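You operate a simulated robot arm through the tools that you are given. There is no shell and no other tool.

You run a simulated two-armed robot. Do the job below in one go: nothing can be reset, and whatever is moved stays where it is left.

Task
Measure the bench lid's lift force, reset its dial for 15 N, then measure again.
Fine: one mark of the setting dial is about 5 N; close the lid after each reading; keep hands from under it.

It is judged by the outcome, as a careful person would: the job done as asked, and still so three seconds after it is handed in. It fails if anything else is knocked over, pushed out of place, dropped, spilled or broken. A push-on lid holds only when it is set on centred and level and pressed home; a screw cap is set on level and turned clockwise until tight.

Robot
Two 7-joint arms with two-finger parallel grippers on one trunk that stands fixed in place. Base frame: the origin is at the foot of the trunk, x ahead of it, y to its left, z up. Units: m, degrees, N and s.
The left shoulder is at [0.05, 0.177, 1.154], the right one opposite. With the tool pointing down near the work surface each hand reaches from about 0.22 to 0.7 m from the base axis, measured 20 degrees to its own side. Payload 3.43 kg a hand.
The tool frame of a hand sits at the grasp point between the pads (the TCP): z along the fingers, y along the line on which they close. The tips reach 0.034 m beyond it. Largest opening 0.128 m; finger width 0.024, thickness 0.012; the body of the gripper, 0.048 by 0.13 m, starts 0.096 m behind the TCP.
Orientation is that of the tool frame in the base frame, as a unit quaternion [w, x, y, z]. With the fingers straight down and closing along the base's y, the tool's x points along the base's -x, its y along +y and its z along -z.

Tools
- The arms move only by the tool drive_tool. It takes "left_deltas", "right_deltas" or both (then of equal length, played together; a hand with none holds still); each is text: rows parted by semicolons, each of 7 numbers parted by spaces: the shift along the tool's x, y, z in m, then the turn, a rotation vector about the tool's x, y, z in degrees, then the finger opening in m, from 0 to 0.128. In form: x y z wx wy wz fingers; .... A call has 1 to 20 rows; each row is the pose to reach, as a shift and turn from the pose commanded when the call began, along the tool's axes at that moment. Rows are played at 5 a second. More than 0.05 m and 8.6 degrees between two rows, or a gripper value outside its range, and nothing of the call is played. Where a pose cannot be reached the arm comes as near as it can. A force on the tool above 60 N (or 10 N above the force at the start of the call, whichever is more), or a blocked arm, ends the call early, and 0.2 s more pass. Each finger travels about 0.108 m/s and halts on what it meets, pressing with about 43 N; the grip force reading is that of the motor and also rises with nothing between the fingers. The clock runs only during rows and for 0.2 s after the last one: add rows that repeat a pose to give the fingers time. The reply holds the time, the measured pose of the TCP, the force on the tool along the base axes, the opening and the grip force, in the units named above and with some noise, with the torque about the TCP (base axes, N m) and any sound that the robot's microphone picked up.
- Cameras (640 x 400 px; columns grow to the right, rows downward): "scene" is now at [0.1504, -0.0474, 1.3412]; the picture's right is [-0.50, -0.87, 0.00], its down [-0.28, 0.16, -0.95] and it looks along [0.82, -0.47, -0.33] (base axes); focal length 214 px, centre (320, 200). "left" rides on the left gripper at [0.076, 0.011, -0.16] in its tool frame; the picture's right is [-0.15, 0.99, 0.00], its down [-0.88, -0.13, -0.46] and it looks along [-0.45, -0.07, 0.89] (tool axes); focal length 234 px, centre (320, 200). "right" rides on the right gripper at [0.076, -0.011, -0.16] in its tool frame; the picture's right is [0.15, 0.99, 0.00], its down [-0.88, 0.13, -0.46] and it looks along [-0.45, 0.07, 0.89] (tool axes); focal length 234 px, centre (320, 200). There is no depth. A picture from a camera that has moved, and an enlarged one, comes with that camera's place and axes in the base frame and with its lens.
- get_image(camera): a new picture of that camera. The clock stands still meanwhile.
- slide_trunk(by): slides the trunk up (or, below 0, down) by that many m; the arms and the scene camera ride with it, the base frame stays. It gives what a move gives, with no picture.
- pan_tilt(pan, tilt): turns the head with the scene camera to pan (to the left, within 80 degrees either way) and tilt (down, from -29 to 69), counted from straight ahead of the robot. It gives what a move gives.
- inspect(camera, box): a new picture of the part [left, top, right, bottom] of that camera's present view, enlarged. The clock stands still meanwhile.
- hand_in(): hands the job in; it is judged then, once.

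Places have to be worked out from the pictures, the camera data and where the tool is seen. Open the grippers and draw the arms clear of the work before you hand the job in, unless the task says otherwise.

The tools are called after "Emit:" as name(argument=value, ...) on one line, values as JSON. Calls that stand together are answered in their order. drive_tool: Moves the arms, as the interface text tells. Its arguments: {"type":"object","properties":{"left_deltas":{"type":"string"},"right_deltas":{"type":"string"}},"required":[]} The other tools are called the same way: slide_trunk (by) slides the trunk up or down; pan_tilt (pan, tilt) turns the head that bears the scene camera; get_image (camera) takes a picture; inspect (camera, box) takes an enlarged picture of a part of a camera's view; hand_in () hands the job in.

At the start:

```text
time_s: 0.0
left_tcp_pos: [0.3056, -0.0186, 1.2768]
left_ee_rot: [0.001, -0.001, 1.0, -0.001]
left_force: [-0.4, -0.2, 0.9]
left_ft_torque: [0.04, -0.01, 0.02]
left_opening: 0.1281
left_grasp_force: 0.1
right_tcp_pos: [0.4019, -0.4684, 1.2234]
right_ee_rot: [0.0, -0.001, 1.0, 0.0]
right_force: [-0.4, 0.1, 0.8]
right_ft_torque: [-0.01, -0.02, 0.02]
right_opening: 0.1282
right_grasp_force: 0.1
trunk travel left (down, up): [-0.325, 0.076]
head pan, tilt: [-29.9, 19.0]
```

scene: 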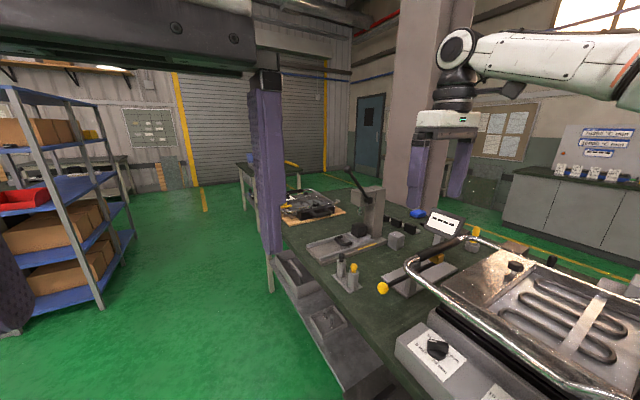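
right: 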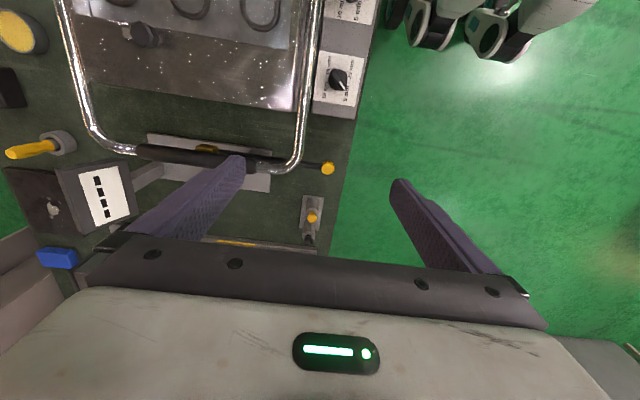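
left: 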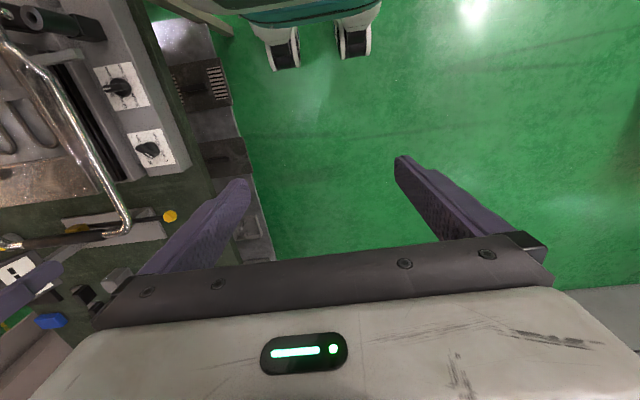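

I'll start by looking at the bench from the scene camera, turning the head toward the bench and the lid to the right.

Emit:
pan_tilt(pan=-60, tilt=40)

```text
time_s: 0.9
left_tcp_pos: [0.3045, -0.0182, 1.2777]
left_ee_rot: [0.0, 0.0, 1.0, 0.0]
left_force: [0.0, -0.4, -0.2]
left_ft_torque: [0.0, -0.01, -0.03]
left_opening: 0.1278
left_grasp_force: 0.0
right_tcp_pos: [0.4013, -0.4684, 1.2241]
right_ee_rot: [0.001, -0.001, 1.0, 0.001]
right_force: [0.1, 0.0, -0.4]
right_ft_torque: [-0.04, -0.03, -0.01]
right_opening: 0.1281
right_grasp_force: 0.1
trunk travel left (down, up): [-0.325, 0.076]
head pan, tilt: [-60.0, 40.0]
```

The head has turned; now I take a scene picture.

Emit:
get_image(camera="scene")

```text
taken
camera scene: at [0.1122, -0.0745, 1.3082], right [-0.87, -0.5, 0.0], down [-0.32, 0.56, -0.77], along [0.38, -0.66, -0.64], focal length 214 px, centre (320, 200)
```

scene: 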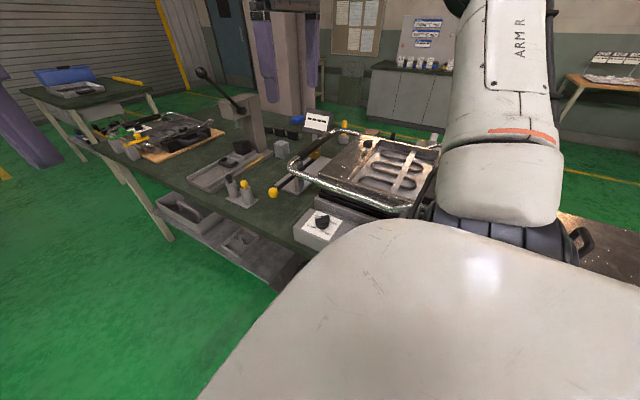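

The right arm blocks part of the view; I enlarge the bench area to see what is there.

Emit:
inspect(camera="scene", box=[180, 90, 460, 265])

Emit:
inspect(camera="right", box=[0, 0, 380, 240])

Emit:
inspect(camera="left", box=[0, 0, 260, 200])

```text
2.29 times, centred on (320, 178) of scene
camera zoom: at [0.1122, -0.0745, 1.3082], right [-0.87, -0.5, 0.0], down [-0.32, 0.56, -0.77], along [0.38, -0.66, -0.64], focal length 490 px, centre (320, 251)
```

zoom: 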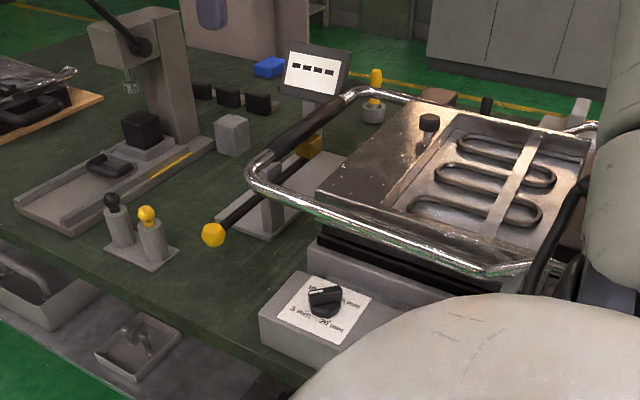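

```text
1.67 times, centred on (190, 120) of right
camera zoom: at [0.326, -0.4795, 1.3841], right [-0.15, 0.99, 0.0], down [0.88, 0.13, 0.46], along [0.45, 0.07, -0.89], focal length 390 px, centre (537, 333)
```

zoom: 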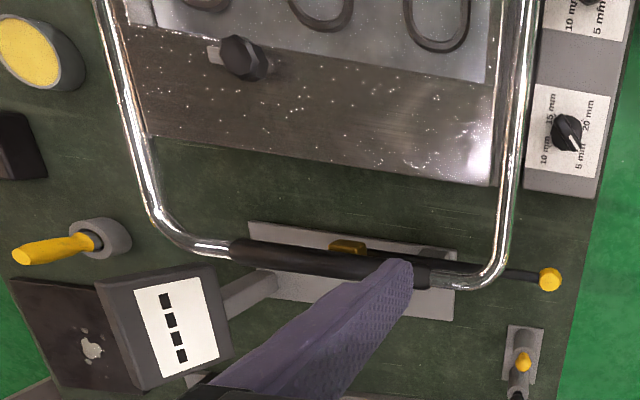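

```text
2.00 times, centred on (130, 100) of left
camera zoom: at [0.2291, -0.0087, 1.4376], right [0.14, 0.99, 0.0], down [0.88, -0.13, 0.46], along [0.45, -0.07, -0.89], focal length 468 px, centre (700, 400)
```

zoom: 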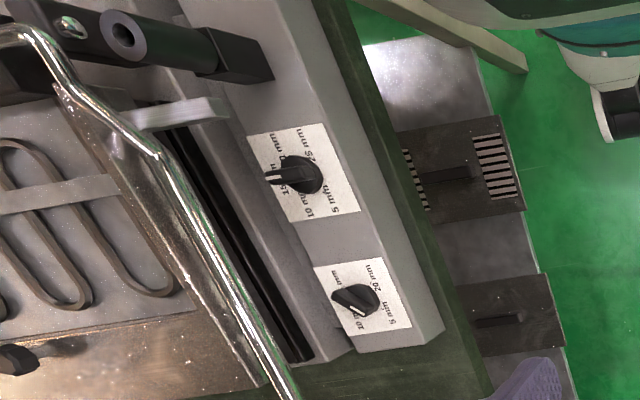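

Dial A sits at about (0.32, -0.45, 0.87) by triangulating between the scene and right cameras. I pan further to see the rest of the lidded unit.

Emit:
pan_tilt(pan=-80, tilt=50)

Emit:
get_image(camera="scene")

```text
time_s: 1.8
left_tcp_pos: [0.3044, -0.019, 1.277]
left_ee_rot: [0.0, -0.001, 1.0, 0.0]
left_force: [0.5, -0.3, -0.4]
left_ft_torque: [0.02, -0.02, 0.03]
left_opening: 0.1281
left_grasp_force: 0.2
right_tcp_pos: [0.4021, -0.4683, 1.2241]
right_ee_rot: [0.0, 0.0, 1.0, 0.0]
right_force: [0.6, 0.6, 0.6]
right_ft_torque: [-0.01, 0.02, 0.01]
right_opening: 0.1282
right_grasp_force: 0.0
trunk travel left (down, up): [-0.325, 0.076]
head pan, tilt: [-80.0, 50.0]
```

```text
taken
camera scene: at [0.0831, -0.0768, 1.294], right [-0.98, -0.17, 0.0], down [-0.13, 0.75, -0.64], along [0.11, -0.63, -0.77], focal length 214 px, centre (320, 200)
```

scene: 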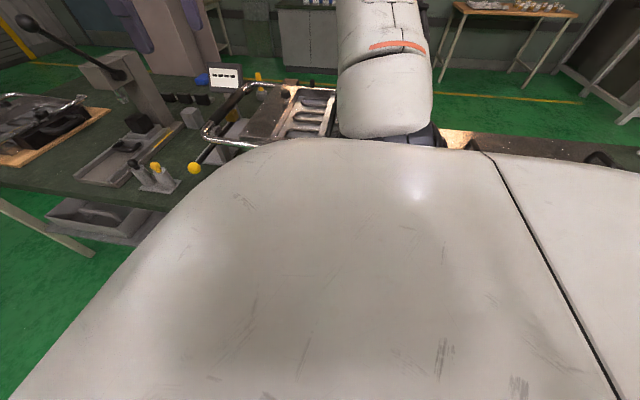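

The arm hides the unit from the head, so I use the right wrist camera: I draw the right hand back 0.15 m and up 0.05 m, well above everything.

Emit:
drive_tool(right_deltas="0.04 0 -0.02 0 0 0 0.128; 0.08 0 -0.04 0 0 0 0.128; 0.12 0 -0.05 0 0 0 0.128; 0.15 0 -0.05 0 0 0 0.128; 0.15 0 -0.05 0 0 0 0.128")

Emit:
get_image(camera="right")

```text
time_s: 3.0
left_tcp_pos: [0.3051, -0.0189, 1.2765]
left_ee_rot: [0.0, -0.001, 1.0, -0.001]
left_force: [0.6, 0.9, 0.4]
left_ft_torque: [0.03, 0.01, 0.0]
left_opening: 0.1282
left_grasp_force: 0.1
right_tcp_pos: [0.2515, -0.4704, 1.2736]
right_ee_rot: [0.0, -0.002, 1.0, 0.0]
right_force: [0.3, 0.3, -0.9]
right_ft_torque: [0.03, -0.03, 0.01]
right_opening: 0.1278
right_grasp_force: 0.1
trunk travel left (down, up): [-0.325, 0.076]
head pan, tilt: [-80.0, 50.0]
```

```text
taken
camera right: at [0.1766, -0.4804, 1.4341], right [-0.15, 0.99, 0.0], down [0.88, 0.13, 0.46], along [0.45, 0.07, -0.89], focal length 234 px, centre (320, 200)
```

right: 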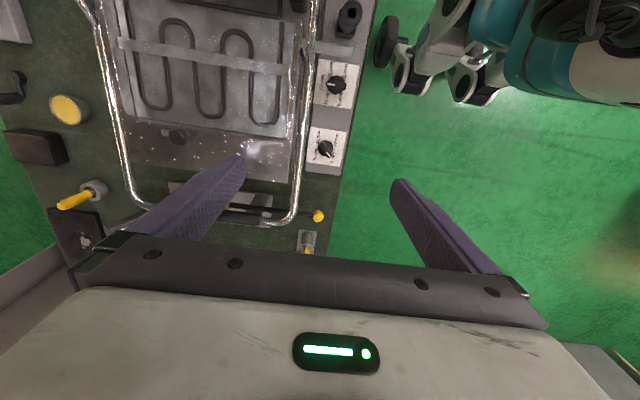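

The unit spans under the hand; I enlarge it.

Emit:
inspect(camera="right", box=[0, 0, 200, 125])

Emit:
inspect(camera="right", box=[190, 0, 390, 125])

Emit:
inspect(camera="right", box=[180, 110, 380, 235])

Emit:
inspect(camera="right", box=[0, 120, 200, 245])

```text
3.20 times, centred on (100, 62) of right
camera zoom: at [0.1766, -0.4804, 1.4341], right [-0.15, 0.99, 0.0], down [0.88, 0.13, 0.46], along [0.45, 0.07, -0.89], focal length 749 px, centre (1024, 640)
```

zoom: 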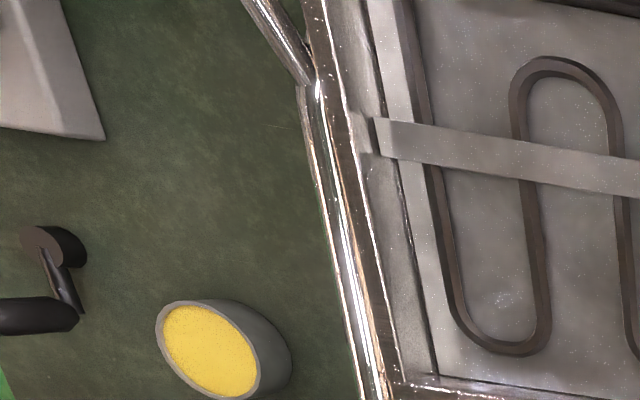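

```text
3.20 times, centred on (290, 62) of right
camera zoom: at [0.1766, -0.4804, 1.4341], right [-0.15, 0.99, 0.0], down [0.88, 0.13, 0.46], along [0.45, 0.07, -0.89], focal length 749 px, centre (416, 640)
```

zoom: 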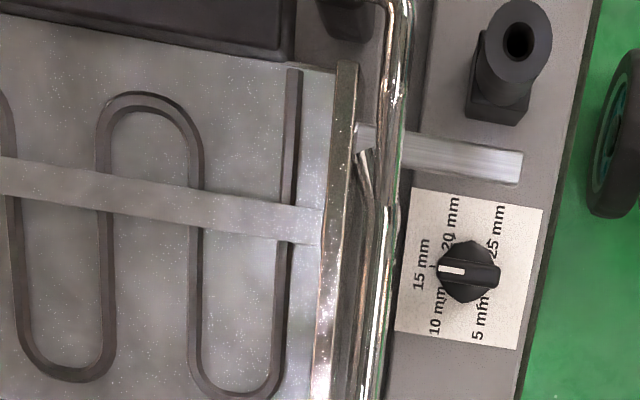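

```text
3.20 times, centred on (280, 172) of right
camera zoom: at [0.1766, -0.4804, 1.4341], right [-0.15, 0.99, 0.0], down [0.88, 0.13, 0.46], along [0.45, 0.07, -0.89], focal length 749 px, centre (448, 288)
```

zoom: 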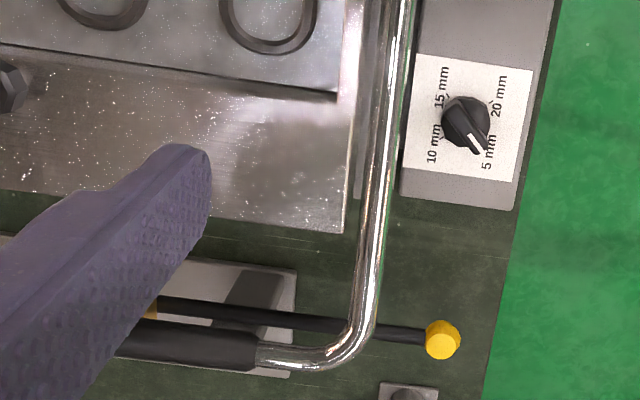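

```text
3.20 times, centred on (100, 182) of right
camera zoom: at [0.1766, -0.4804, 1.4341], right [-0.15, 0.99, 0.0], down [0.88, 0.13, 0.46], along [0.45, 0.07, -0.89], focal length 749 px, centre (1024, 256)
```

zoom: 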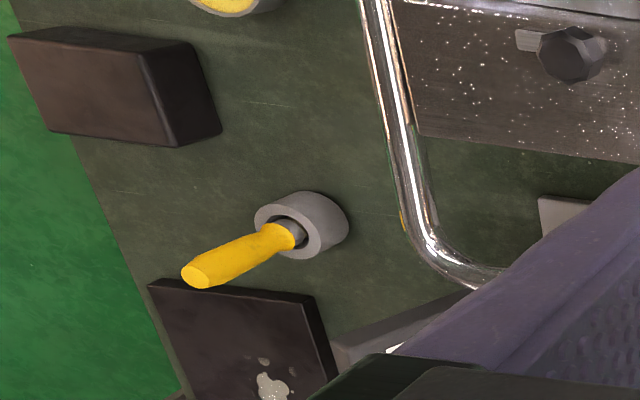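

There are two dials on the front of the unit, marked in mm (A pointing at 5, B pointing at 15), and a chrome bail handle at the far end. I tilt the right hand so its camera looks back toward the hinge end of the unit.

Emit:
drive_tool(right_deltas="-0.03 0 -0.01 0 8 0 0.128; -0.06 0 -0.02 0 16 0 0.128; -0.09 0 -0.03 0 24 0 0.128; -0.12 0 -0.04 0 32 0 0.128; -0.15 0 -0.05 0 40 0 0.128; -0.15 0 -0.05 0 48 0 0.128; -0.15 0 -0.05 0 48 0 0.128")

Emit:
get_image(camera="right")

```text
time_s: 4.6
left_tcp_pos: [0.3046, -0.0191, 1.2777]
left_ee_rot: [0.0, -0.001, 1.0, -0.001]
left_force: [-0.6, 0.5, 0.3]
left_ft_torque: [-0.02, 0.02, -0.01]
left_opening: 0.1282
left_grasp_force: 0.0
right_tcp_pos: [0.2964, -0.475, 1.1152]
right_ee_rot: [-0.407, 0.0, 0.914, 0.0]
right_force: [1.4, 0.1, -0.3]
right_ft_torque: [-0.03, -0.01, -0.02]
right_opening: 0.1281
right_grasp_force: 0.0
right hand out of reach, approached as far as the arm can: row 2, 3, 4, 5, 6, 7
trunk travel left (down, up): [-0.325, 0.076]
head pan, tilt: [-80.0, 50.0]
```

```text
taken
camera right: at [0.3654, -0.4863, 1.2785], right [-0.1, 0.99, 0.11], down [0.93, 0.13, -0.35], along [-0.36, 0.07, -0.93], focal length 234 px, centre (320, 200)
```

right: 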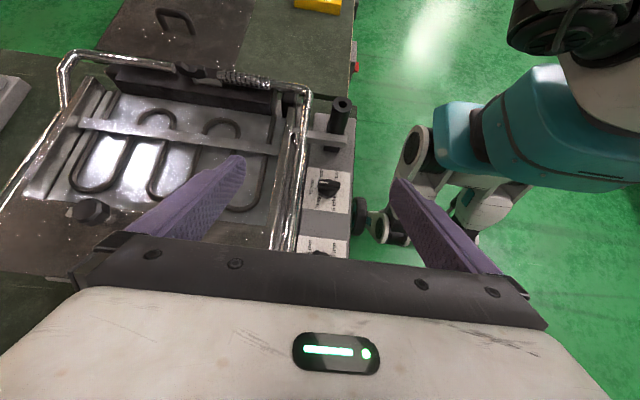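

The hand ended lower than asked (TCP z 1.115, out of reach) but clear; the view now shows the hinge end. I enlarge it.

Emit:
inspect(camera="right", box=[0, 0, 240, 150])

Emit:
inspect(camera="right", box=[160, 30, 400, 180])

Emit:
inspect(camera="right", box=[200, 110, 400, 260])

Emit:
inspect(camera="left", box=[0, 0, 260, 200])

```text
2.67 times, centred on (120, 75) of right
camera zoom: at [0.3654, -0.4863, 1.2785], right [-0.1, 0.99, 0.11], down [0.93, 0.13, -0.35], along [-0.36, 0.07, -0.93], focal length 624 px, centre (853, 533)
```

zoom: 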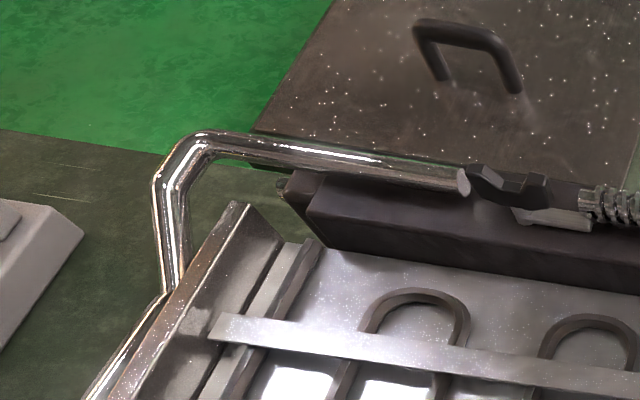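

```text
2.67 times, centred on (280, 105) of right
camera zoom: at [0.3654, -0.4863, 1.2785], right [-0.1, 0.99, 0.11], down [0.93, 0.13, -0.35], along [-0.36, 0.07, -0.93], focal length 624 px, centre (427, 453)
```

zoom: 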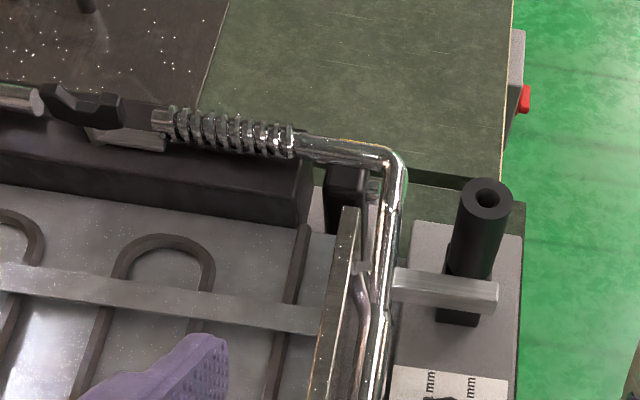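

```text
2.67 times, centred on (300, 185) of right
camera zoom: at [0.3654, -0.4863, 1.2785], right [-0.1, 0.99, 0.11], down [0.93, 0.13, -0.35], along [-0.36, 0.07, -0.93], focal length 624 px, centre (373, 240)
```

zoom: 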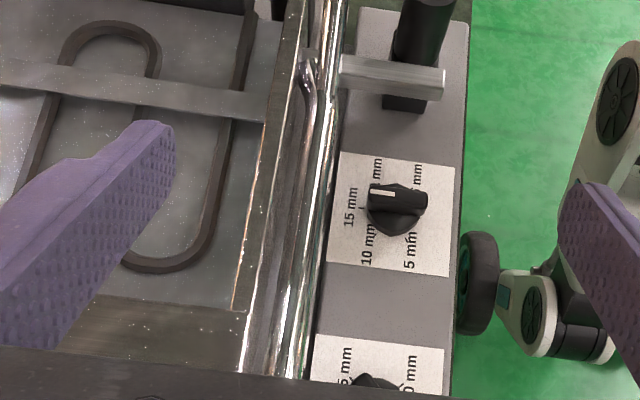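

```text
2.00 times, centred on (130, 100) of left
camera zoom: at [0.2289, -0.0083, 1.4376], right [0.14, 0.99, 0.0], down [0.88, -0.13, 0.46], along [0.45, -0.07, -0.89], focal length 468 px, centre (700, 400)
```

zoom: 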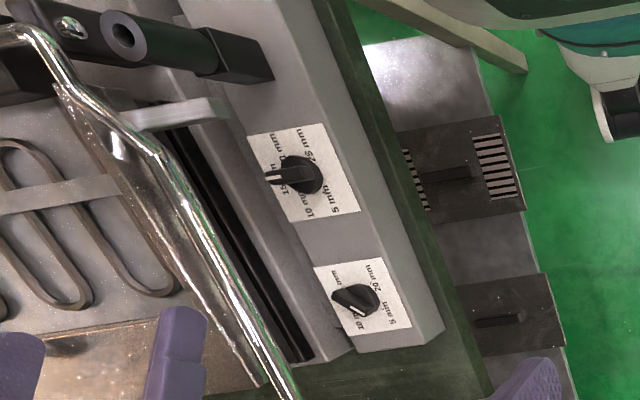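

The two dials belong to this unit, but I also see another panel with a D-handle behind it (toward -x), so I need a full overview before deciding which lid is meant. I move the left hand off to the left and level the right hand.

Emit:
drive_tool(left_deltas="-0.01 0.04 0 0 0 0 0.128; -0.02 0.08 0 0 0 0 0.128; -0.03 0.12 0 0 0 0 0.128; -0.04 0.16 0 0 0 0 0.128; -0.05 0.2 0 0 0 0 0.128; -0.06 0.24 0 0 0 0 0.128; -0.07 0.28 0 0 0 0 0.128; -0.08 0.32 0 0 0 0 0.128; -0.09 0.36 0 0 0 0 0.128; -0.1 0.4 0 0 0 0 0.128", right_deltas="0.01 0 -0.01 0 -8 0 0.128; 0.02 0 -0.02 0 -16 0 0.128; 0.03 0 -0.03 0 -24 0 0.128; 0.04 0 -0.04 0 -32 0 0.128; 0.05 0 -0.05 0 -40 0 0.128; 0.05 0 -0.06 0 -48 0 0.128; 0.05 0 -0.07 0 -48 0 0.128; 0.05 0 -0.07 0 -48 0 0.128; 0.05 0 -0.07 0 -48 0 0.128; 0.05 0 -0.07 0 -48 0 0.128")

Emit:
get_image(camera="left")

Emit:
get_image(camera="right")

```text
time_s: 6.8
left_tcp_pos: [0.403, 0.3806, 1.2768]
left_ee_rot: [-0.001, -0.001, 1.0, 0.0]
left_force: [0.3, 0.0, 0.0]
left_ft_torque: [-0.03, 0.02, 0.02]
left_opening: 0.1279
left_grasp_force: 0.1
right_tcp_pos: [0.3163, -0.4774, 1.1981]
right_ee_rot: [0.0, -0.001, 1.0, 0.0]
right_force: [-0.2, -0.3, -0.2]
right_ft_torque: [0.0, -0.02, -0.02]
right_opening: 0.1279
right_grasp_force: 0.0
trunk travel left (down, up): [-0.325, 0.076]
head pan, tilt: [-80.0, 50.0]
```

```text
taken
camera left: at [0.3274, 0.3915, 1.4369], right [0.14, 0.99, 0.0], down [0.88, -0.13, 0.46], along [0.45, -0.07, -0.89], focal length 234 px, centre (320, 200)
```

left: 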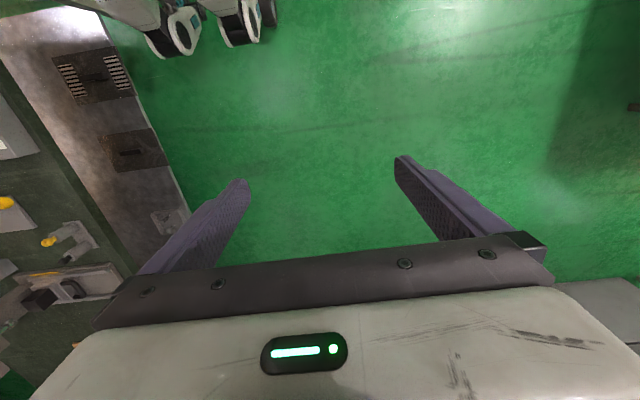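

```text
taken
camera right: at [0.2411, -0.4867, 1.3581], right [-0.15, 0.99, 0.0], down [0.88, 0.13, 0.46], along [0.45, 0.07, -0.89], focal length 234 px, centre (320, 200)
```

right: 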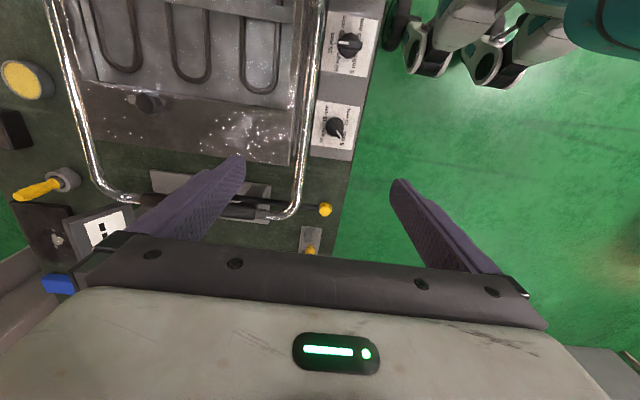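

Now I swing the right hand in front of the trunk (to about y 0, x 0.45, z 1.28) so the head camera gets a clear view of the bench.

Emit:
drive_tool(right_deltas="-0.01 0.04 -0.01 0 0 0 0.128; -0.02 0.08 -0.02 0 0 0 0.128; -0.03 0.12 -0.03 0 0 0 0.128; -0.04 0.16 -0.04 0 0 0 0.128; -0.05 0.2 -0.05 0 0 0 0.128; -0.06 0.24 -0.06 0 0 0 0.128; -0.07 0.28 -0.07 0 0 0 0.128; -0.08 0.32 -0.08 0 0 0 0.128; -0.09 0.36 -0.08 0 0 0 0.128; -0.1 0.4 -0.08 0 0 0 0.128; -0.12 0.44 -0.08 0 0 0 0.128; -0.13 0.48 -0.08 0 0 0 0.128; -0.13 0.48 -0.08 0 0 0 0.128")

Emit:
get_image(camera="scene")

```text
time_s: 9.6
left_tcp_pos: [0.4026, 0.3812, 1.277]
left_ee_rot: [0.001, -0.001, 1.0, -0.001]
left_force: [0.1, 0.2, -0.4]
left_ft_torque: [-0.01, 0.0, -0.01]
left_opening: 0.1282
left_grasp_force: 0.0
right_tcp_pos: [0.3782, -0.1573, 1.2303]
right_ee_rot: [0.0, -0.001, 1.0, 0.0]
right_force: [-0.7, -0.9, -0.6]
right_ft_torque: [-0.01, 0.0, 0.0]
right_opening: 0.1278
right_grasp_force: 0.0
right hand out of reach, approached as far as the arm can: row 8, 9, 10, 11, 12, 13
trunk travel left (down, up): [-0.325, 0.076]
head pan, tilt: [-80.0, 50.0]
```

```text
taken
camera scene: at [0.0832, -0.0768, 1.2939], right [-0.98, -0.17, 0.0], down [-0.13, 0.75, -0.64], along [0.11, -0.63, -0.77], focal length 214 px, centre (320, 200)
```

scene: 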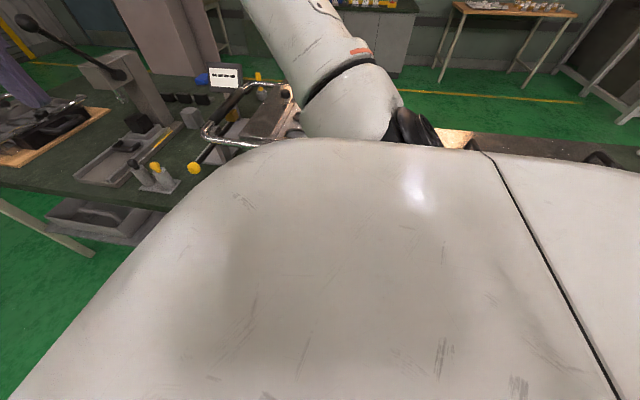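

The robot's own shoulder blocks the steep view. I try less tilt, then look toward -y.

Emit:
pan_tilt(pan=-55, tilt=35)

Emit:
get_image(camera="scene")

Emit:
inspect(camera="scene", box=[0, 60, 320, 260])

```text
time_s: 10.5
left_tcp_pos: [0.403, 0.3801, 1.2768]
left_ee_rot: [0.0, -0.001, 1.0, -0.001]
left_force: [-0.5, 0.0, 0.2]
left_ft_torque: [0.01, 0.02, -0.01]
left_opening: 0.1282
left_grasp_force: 0.1
right_tcp_pos: [0.3775, -0.1558, 1.2306]
right_ee_rot: [0.0, 0.0, 1.0, 0.0]
right_force: [-0.1, 0.1, -0.7]
right_ft_torque: [0.02, 0.0, 0.0]
right_opening: 0.1277
right_grasp_force: 0.1
trunk travel left (down, up): [-0.325, 0.076]
head pan, tilt: [-55.0, 35.0]
```

```text
taken
camera scene: at [0.1201, -0.0731, 1.3157], right [-0.82, -0.57, 0.0], down [-0.33, 0.47, -0.82], along [0.47, -0.67, -0.57], focal length 214 px, centre (320, 200)
```

scene: 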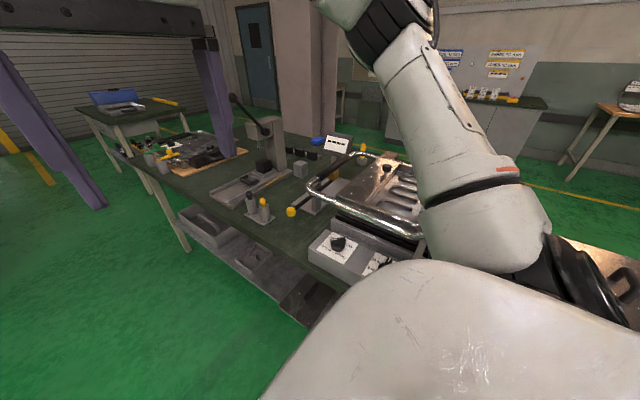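

```text
2.00 times, centred on (160, 160) of scene
camera zoom: at [0.1201, -0.0731, 1.3157], right [-0.82, -0.57, 0.0], down [-0.33, 0.47, -0.82], along [0.47, -0.67, -0.57], focal length 429 px, centre (640, 280)
```

zoom: 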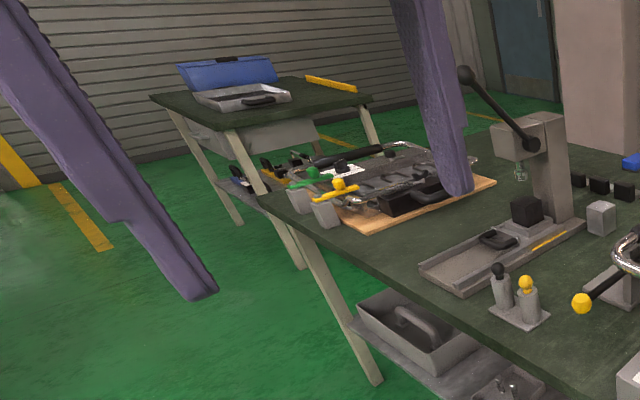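

There are signs on the far cabinet and a marked display; I enlarge them in case they carry instructions.

Emit:
inspect(camera="scene", box=[430, 30, 560, 110])

Emit:
inspect(camera="scene", box=[280, 110, 440, 210])

Emit:
inspect(camera="scene", box=[520, 220, 640, 320])

Emit:
inspect(camera="scene", box=[270, 180, 430, 280])

```text
4.92 times, centred on (495, 70) of scene
camera zoom: at [0.1201, -0.0731, 1.3157], right [-0.82, -0.57, 0.0], down [-0.33, 0.47, -0.82], along [0.47, -0.67, -0.57], focal length 1056 px, centre (-542, 840)
```

zoom: 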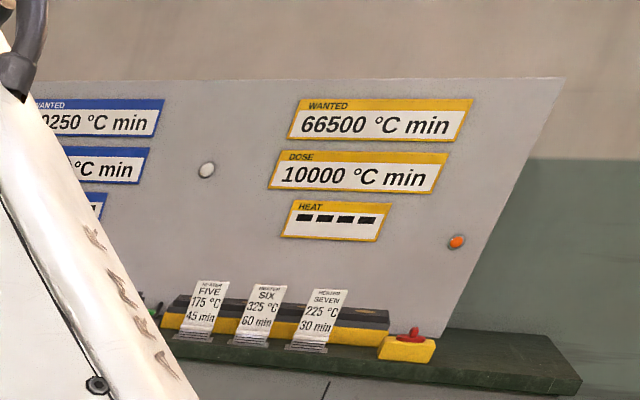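

```text
4.00 times, centred on (360, 160) of scene
camera zoom: at [0.1201, -0.0731, 1.3157], right [-0.82, -0.57, 0.0], down [-0.33, 0.47, -0.82], along [0.47, -0.67, -0.57], focal length 858 px, centre (160, 360)
```

zoom: 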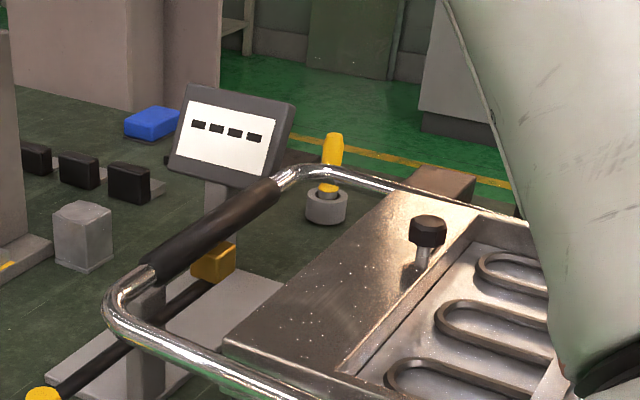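

```text
4.00 times, centred on (580, 270) of scene
camera zoom: at [0.1201, -0.0731, 1.3157], right [-0.82, -0.57, 0.0], down [-0.33, 0.47, -0.82], along [0.47, -0.67, -0.57], focal length 858 px, centre (-720, -80)
```

zoom: 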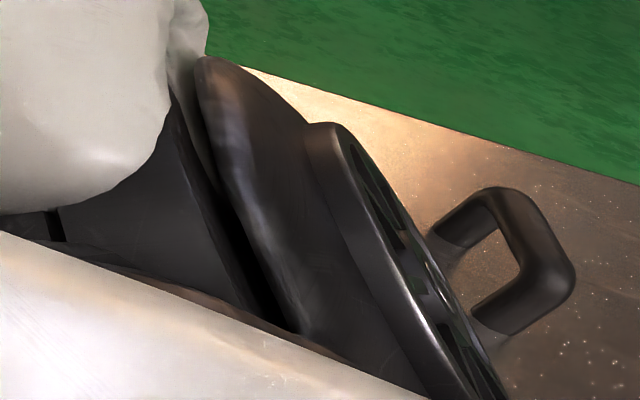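

```text
4.00 times, centred on (350, 230) of scene
camera zoom: at [0.1201, -0.0731, 1.3157], right [-0.82, -0.57, 0.0], down [-0.33, 0.47, -0.82], along [0.47, -0.67, -0.57], focal length 858 px, centre (200, 80)
```

zoom: 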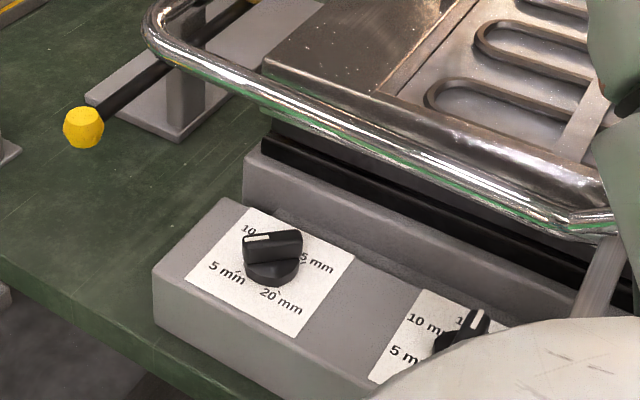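

The unit's dials are actually marked in minutes (5 min ... 20 min), so they are timers, not the force dial. The panel with the black D-handle further back (toward -x) looks like the bench lid; I bring the right hand back over that side at height to look.

Emit:
drive_tool(right_deltas="0.0 -0.04 0 0 0 0 0.128; 0.01 -0.08 0 0 0 0 0.128; 0.02 -0.12 -0.01 0 0 0 0.128; 0.03 -0.16 -0.02 0 0 0 0.128; 0.05 -0.2 -0.03 0 0 0 0.128; 0.07 -0.24 -0.03 0 0 0 0.128; 0.09 -0.28 -0.03 0 0 0 0.128; 0.11 -0.32 -0.03 0 0 0 0.128; 0.14 -0.35 -0.03 0 0 0 0.128; 0.17 -0.38 -0.03 0 0 0 0.128; 0.2 -0.4 -0.03 0 0 0 0.128; 0.23 -0.42 -0.03 0 0 0 0.128; 0.26 -0.44 -0.03 0 0 0 0.128; 0.29 -0.44 -0.03 0 0 0 0.128; 0.29 -0.44 -0.03 0 0 0 0.128")

Emit:
get_image(camera="right")

Emit:
get_image(camera="scene")

```text
time_s: 13.7
left_tcp_pos: [0.403, 0.38, 1.2765]
left_ee_rot: [0.0, -0.001, 1.0, -0.001]
left_force: [0.2, -0.3, 0.6]
left_ft_torque: [0.04, 0.03, 0.01]
left_opening: 0.1282
left_grasp_force: 0.1
right_tcp_pos: [0.0931, -0.5985, 1.2566]
right_ee_rot: [0.001, -0.001, 1.0, -0.001]
right_force: [0.2, 0.0, 0.2]
right_ft_torque: [-0.02, -0.05, 0.02]
right_opening: 0.1282
right_grasp_force: 0.1
right hand out of reach, approached as far as the arm can: row 14, 15
trunk travel left (down, up): [-0.325, 0.076]
head pan, tilt: [-55.0, 35.0]
```

```text
taken
camera right: at [0.018, -0.609, 1.417], right [-0.15, 0.99, 0.0], down [0.88, 0.13, 0.46], along [0.45, 0.07, -0.89], focal length 234 px, centre (320, 200)
```

right: 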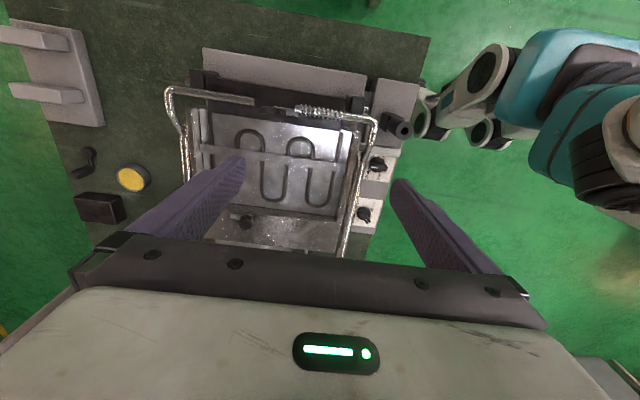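

```text
taken
camera scene: at [0.1203, -0.0729, 1.3157], right [-0.82, -0.57, 0.0], down [-0.33, 0.47, -0.82], along [0.47, -0.67, -0.57], focal length 214 px, centre (320, 200)
```

scene: 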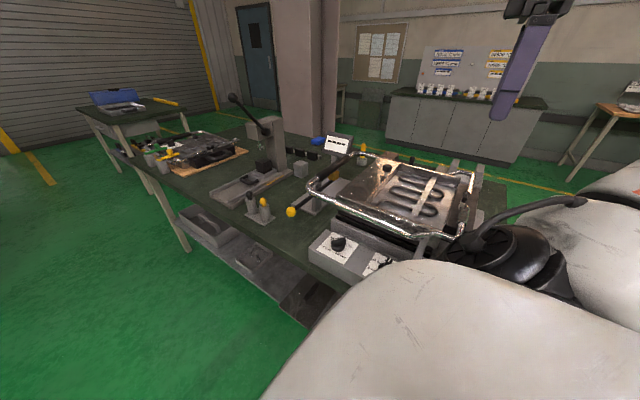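

Now the head view is clear of the arm. I enlarge the unit from the scene camera.

Emit:
inspect(camera="scene", box=[270, 120, 530, 285])

Emit:
inspect(camera="scene", box=[350, 20, 540, 140])

Emit:
inspect(camera="right", box=[0, 0, 240, 150])

Emit:
inspect(camera="right", box=[180, 30, 420, 180])

```text
2.42 times, centred on (400, 202) of scene
camera zoom: at [0.1203, -0.0729, 1.3157], right [-0.82, -0.57, 0.0], down [-0.33, 0.47, -0.82], along [0.47, -0.67, -0.57], focal length 520 px, centre (126, 194)
```

zoom: 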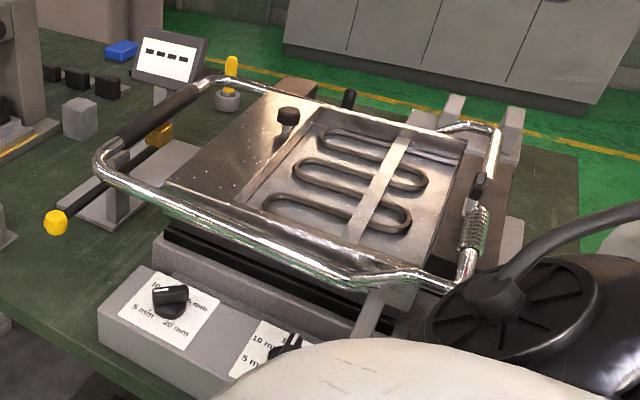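

```text
3.33 times, centred on (445, 80) of scene
camera zoom: at [0.1203, -0.0729, 1.3157], right [-0.82, -0.57, 0.0], down [-0.33, 0.47, -0.82], along [0.47, -0.67, -0.57], focal length 715 px, centre (-97, 600)
```

zoom: 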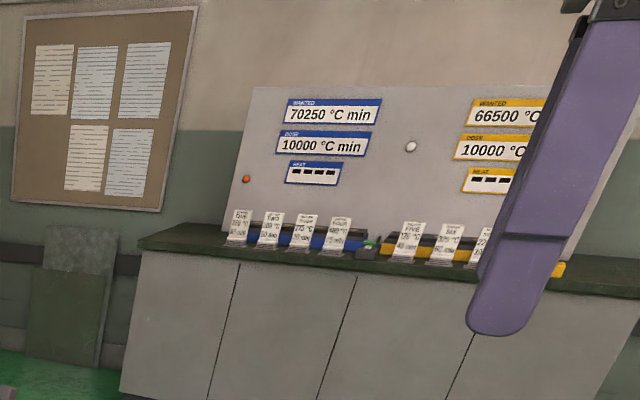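

```text
2.67 times, centred on (120, 75) of right
camera zoom: at [0.018, -0.609, 1.417], right [-0.15, 0.99, 0.0], down [0.88, 0.13, 0.46], along [0.45, 0.07, -0.89], focal length 624 px, centre (853, 533)
```

zoom: 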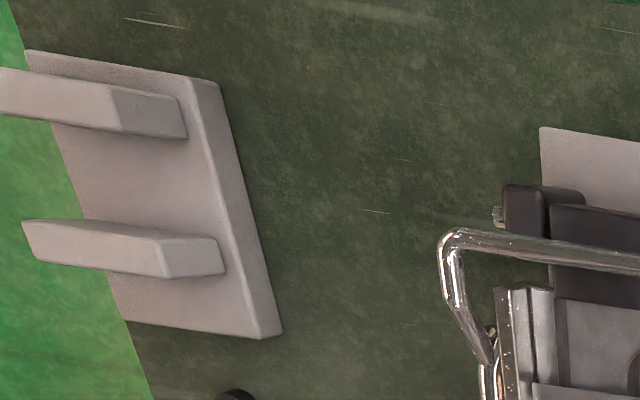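

```text
2.67 times, centred on (300, 105) of right
camera zoom: at [0.018, -0.609, 1.417], right [-0.15, 0.99, 0.0], down [0.88, 0.13, 0.46], along [0.45, 0.07, -0.89], focal length 624 px, centre (373, 453)
```

zoom: 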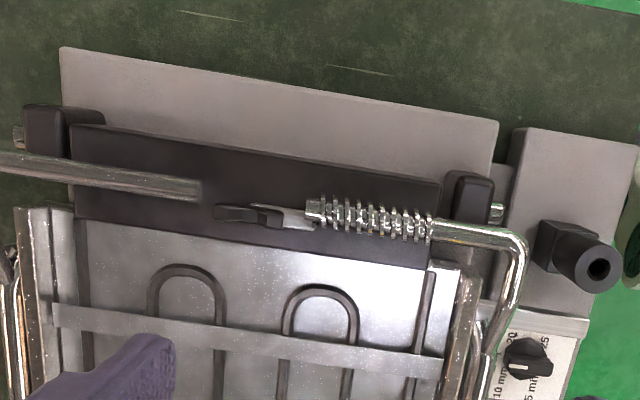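

The hinged unit with the chrome bail is the likely bench lid (hinge at the -x end, handle at the +x end). I enlarge details: display, lever with yellow knob, lid knob, and spring at the hinge.

Emit:
inspect(camera="scene", box=[300, 120, 380, 170])

Emit:
inspect(camera="scene", box=[280, 160, 380, 225])

Emit:
inspect(camera="scene", box=[370, 140, 490, 215])

Emit:
inspect(camera="scene", box=[300, 220, 400, 282])

Emit:
inspect(camera="scene", box=[140, 80, 320, 235])

```text
8.00 times, centred on (340, 145) of scene
camera zoom: at [0.1203, -0.0729, 1.3157], right [-0.82, -0.57, 0.0], down [-0.33, 0.47, -0.82], along [0.47, -0.67, -0.57], focal length 1716 px, centre (160, 640)
```

zoom: 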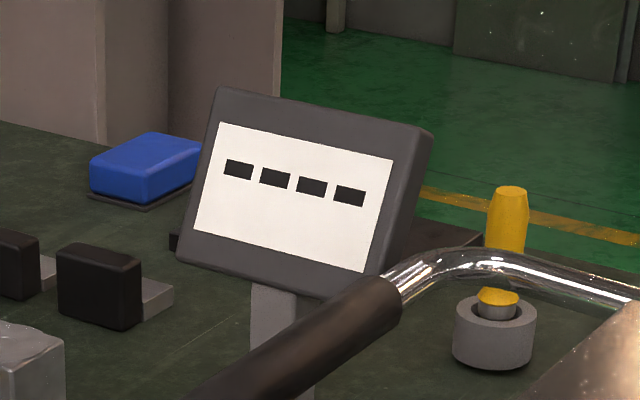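

```text
6.15 times, centred on (330, 192) of scene
camera zoom: at [0.1203, -0.0729, 1.3157], right [-0.82, -0.57, 0.0], down [-0.33, 0.47, -0.82], along [0.47, -0.67, -0.57], focal length 1320 px, centre (258, 246)
```

zoom: 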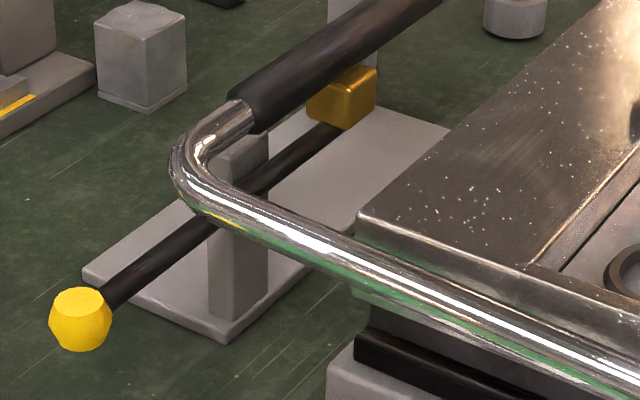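

```text
5.33 times, centred on (430, 178) of scene
camera zoom: at [0.1203, -0.0729, 1.3157], right [-0.82, -0.57, 0.0], down [-0.33, 0.47, -0.82], along [0.47, -0.67, -0.57], focal length 1144 px, centre (-267, 320)
```

zoom: 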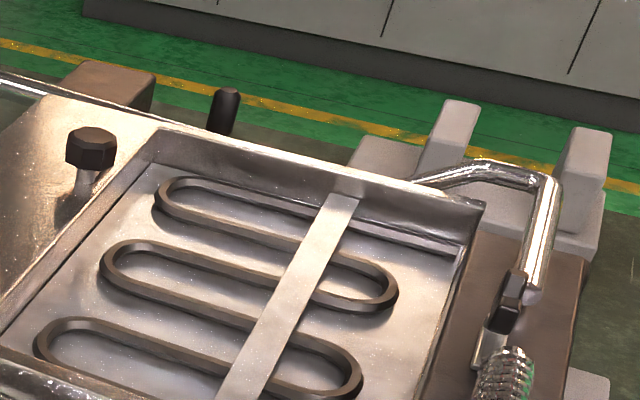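

```text
6.40 times, centred on (350, 251) of scene
camera zoom: at [0.1203, -0.0729, 1.3157], right [-0.82, -0.57, 0.0], down [-0.33, 0.47, -0.82], along [0.47, -0.67, -0.57], focal length 1373 px, centre (128, -126)
```

zoom: 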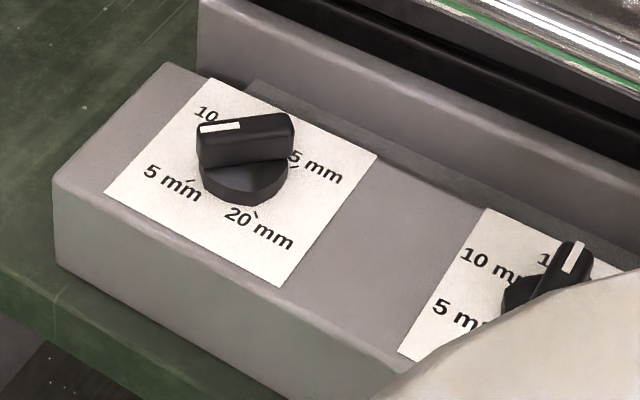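

```text
2.58 times, centred on (230, 158) of scene
camera zoom: at [0.1203, -0.0729, 1.3157], right [-0.82, -0.57, 0.0], down [-0.33, 0.47, -0.82], along [0.47, -0.67, -0.57], focal length 554 px, centre (552, 310)
```

zoom: 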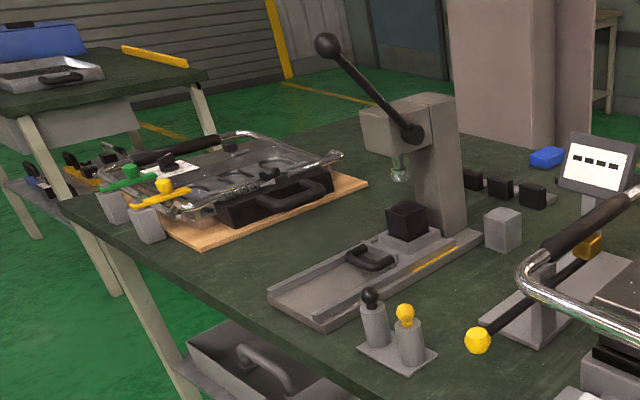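

The dial labels read "mm" (A: 5-20 mm, pointing at 5; B: 5-25 mm, pointing at 15). There is also a pivoted rod with a yellow ball at about (0.48, -0.44, 0.92) whose orange block sits under the lid's handle, beside a blank display, which looks like a lift gauge. I bring the right hand over it, high, for a close look.

Emit:
drive_tool(right_deltas="-0.04 0.01 0 0 0 0 0.128; -0.08 0.02 0 0 0 0 0.128; -0.12 0.03 0 0 0 0 0.128; -0.16 0.04 0 0 0 0 0.128; -0.2 0.05 0 0 0 0 0.128; -0.24 0.06 0 0 0 0 0.128; -0.28 0.07 0 0 0 0 0.128; -0.32 0.08 0.01 0 0 0 0.128; -0.36 0.09 0.02 0 0 0 0.128; -0.4 0.1 0.03 0 0 0 0.128; -0.43 0.1 0.04 0 0 0 0.128; -0.43 0.1 0.04 0 0 0 0.128")

Emit:
get_image(camera="right")

```text
time_s: 16.3
left_tcp_pos: [0.4024, 0.3807, 1.2764]
left_ee_rot: [0.0, 0.0, 1.0, -0.001]
left_force: [1.5, 1.0, -0.3]
left_ft_torque: [0.02, 0.01, 0.02]
left_opening: 0.1281
left_grasp_force: 0.1
right_tcp_pos: [0.5177, -0.4924, 1.2117]
right_ee_rot: [0.002, -0.001, 1.0, -0.002]
right_force: [-0.2, 0.3, 0.6]
right_ft_torque: [-0.03, 0.02, -0.02]
right_opening: 0.1279
right_grasp_force: 0.0
right hand out of reach, approached as far as the arm can: row 11, 12
trunk travel left (down, up): [-0.325, 0.076]
head pan, tilt: [-55.0, 35.0]
```

```text
taken
camera right: at [0.4418, -0.5036, 1.3726], right [-0.15, 0.99, 0.0], down [0.88, 0.13, 0.46], along [0.45, 0.07, -0.89], focal length 234 px, centre (320, 200)
```

right: 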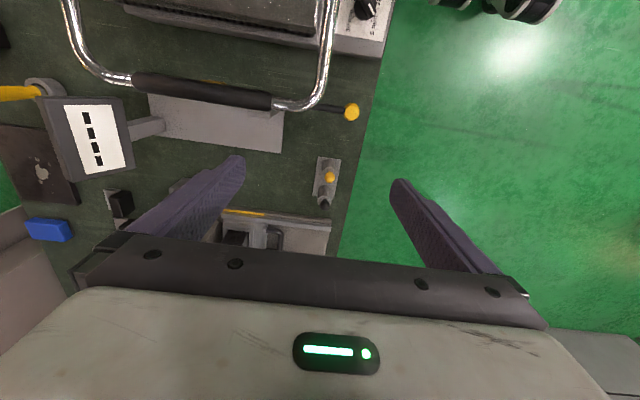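

The display is attached to the lever's base plate, so lever and display form one lift gauge. I enlarge it from here.

Emit:
inspect(camera="right", box=[40, 50, 400, 275])

Emit:
inspect(camera="right", box=[120, 60, 280, 160])

Emit:
inspect(camera="scene", box=[280, 120, 440, 220])

Emit:
inspect(camera="right", box=[300, 0, 420, 75])

```text
1.78 times, centred on (220, 162) of right
camera zoom: at [0.4418, -0.5036, 1.3726], right [-0.15, 0.99, 0.0], down [0.88, 0.13, 0.46], along [0.45, 0.07, -0.89], focal length 416 px, centre (498, 267)
```

zoom: 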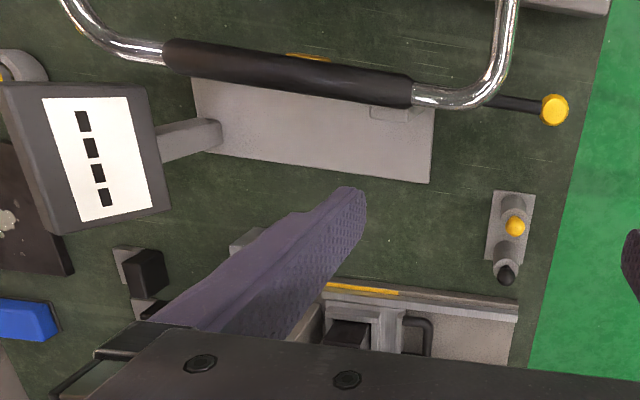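

```text
4.00 times, centred on (200, 110) of right
camera zoom: at [0.4418, -0.5036, 1.3726], right [-0.15, 0.99, 0.0], down [0.88, 0.13, 0.46], along [0.45, 0.07, -0.89], focal length 937 px, centre (800, 560)
```

zoom: 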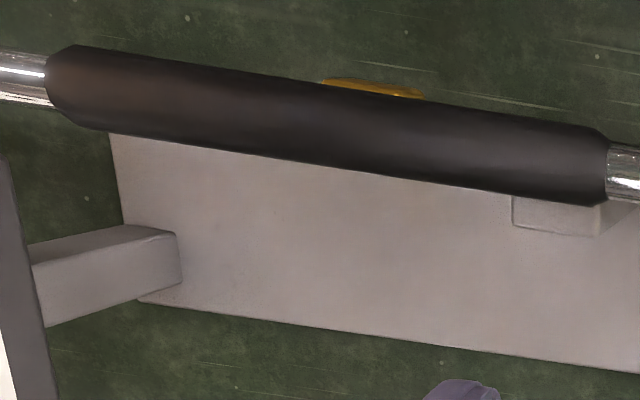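

```text
4.00 times, centred on (360, 170) of scene
camera zoom: at [0.12, -0.0727, 1.3158], right [-0.82, -0.57, 0.0], down [-0.33, 0.47, -0.82], along [0.47, -0.67, -0.57], focal length 858 px, centre (160, 320)
```

zoom: 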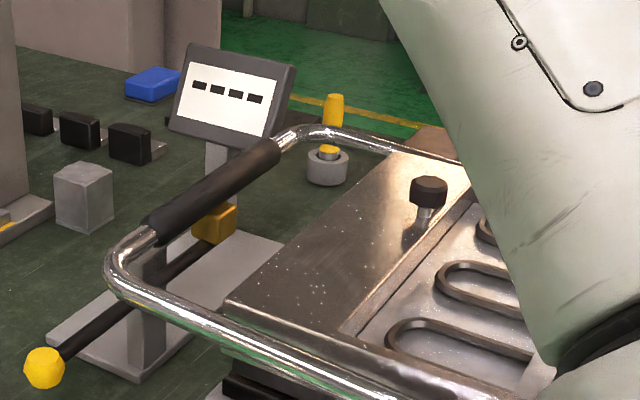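

```text
5.33 times, centred on (360, 38) of right
camera zoom: at [0.4418, -0.5036, 1.3726], right [-0.15, 0.99, 0.0], down [0.88, 0.13, 0.46], along [0.45, 0.07, -0.89], focal length 1249 px, centre (107, 1067)
```

zoom: 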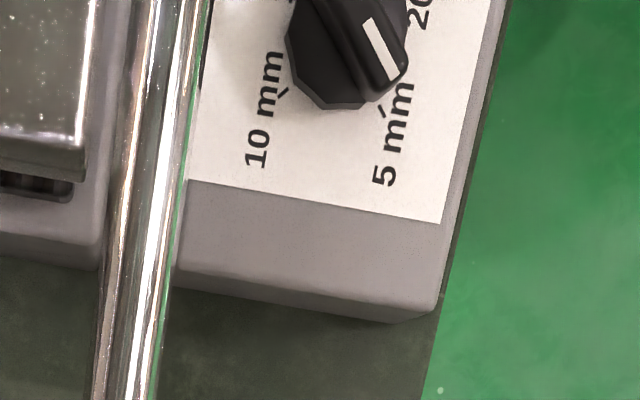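

The gauge's rod pivots on a small pillar and its orange block sits under the handle sleeve, so pressing the yellow ball should lift the lid. Before touching anything I look straight down on the console to work out which dial belongs to the lid.

Emit:
drive_tool(right_deltas="0.04 0.02 0.01 0 0 0 0.128; 0.08 0.04 0.02 0 0 0 0.128; 0.12 0.06 0.03 0 0 0 0.128; 0.16 0.08 0.04 0 0 0 0.128; 0.2 0.09 0.04 0 0 0 0.128; 0.23 0.09 0.04 0 0 0 0.128; 0.23 0.09 0.04 0 0 0 0.128")

Emit:
get_image(camera="right")

Emit:
inspect(camera="right", box=[200, 0, 380, 112])

Emit:
inspect(camera="right", box=[220, 90, 380, 190])

```text
time_s: 17.9
left_tcp_pos: [0.4025, 0.3789, 1.2768]
left_ee_rot: [-0.001, 0.0, 1.0, -0.001]
left_force: [-0.7, -0.8, -0.4]
left_ft_torque: [0.0, -0.01, 0.02]
left_opening: 0.128
left_grasp_force: 0.1
right_tcp_pos: [0.287, -0.4038, 1.1727]
right_ee_rot: [0.001, 0.0, 1.0, 0.0]
right_force: [0.2, -0.1, 0.4]
right_ft_torque: [0.0, -0.06, 0.02]
right_opening: 0.1279
right_grasp_force: 0.1
trunk travel left (down, up): [-0.325, 0.076]
head pan, tilt: [-55.0, 35.0]
```

```text
taken
camera right: at [0.2113, -0.4151, 1.3332], right [-0.15, 0.99, 0.0], down [0.88, 0.13, 0.46], along [0.45, 0.07, -0.89], focal length 234 px, centre (320, 200)
```

right: 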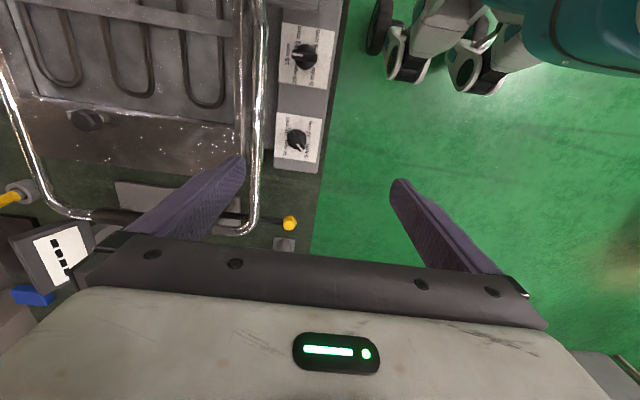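

```text
3.56 times, centred on (290, 56) of right
camera zoom: at [0.2113, -0.4151, 1.3332], right [-0.15, 0.99, 0.0], down [0.88, 0.13, 0.46], along [0.45, 0.07, -0.89], focal length 833 px, centre (427, 712)
```

zoom: 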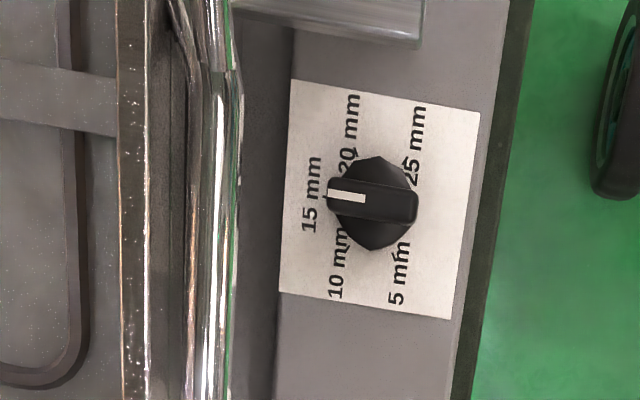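

```text
4.00 times, centred on (300, 140) of right
camera zoom: at [0.2113, -0.4151, 1.3332], right [-0.15, 0.99, 0.0], down [0.88, 0.13, 0.46], along [0.45, 0.07, -0.89], focal length 937 px, centre (400, 440)
```

zoom: 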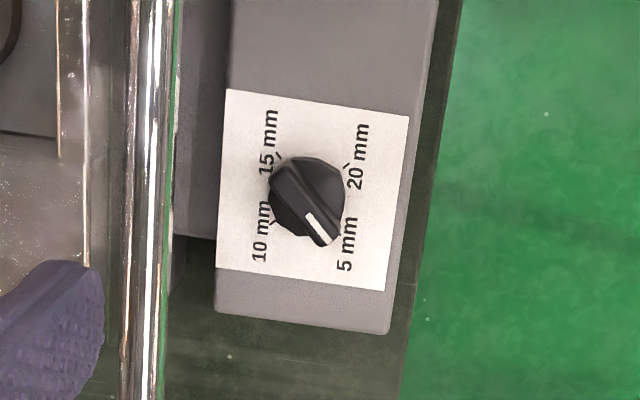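

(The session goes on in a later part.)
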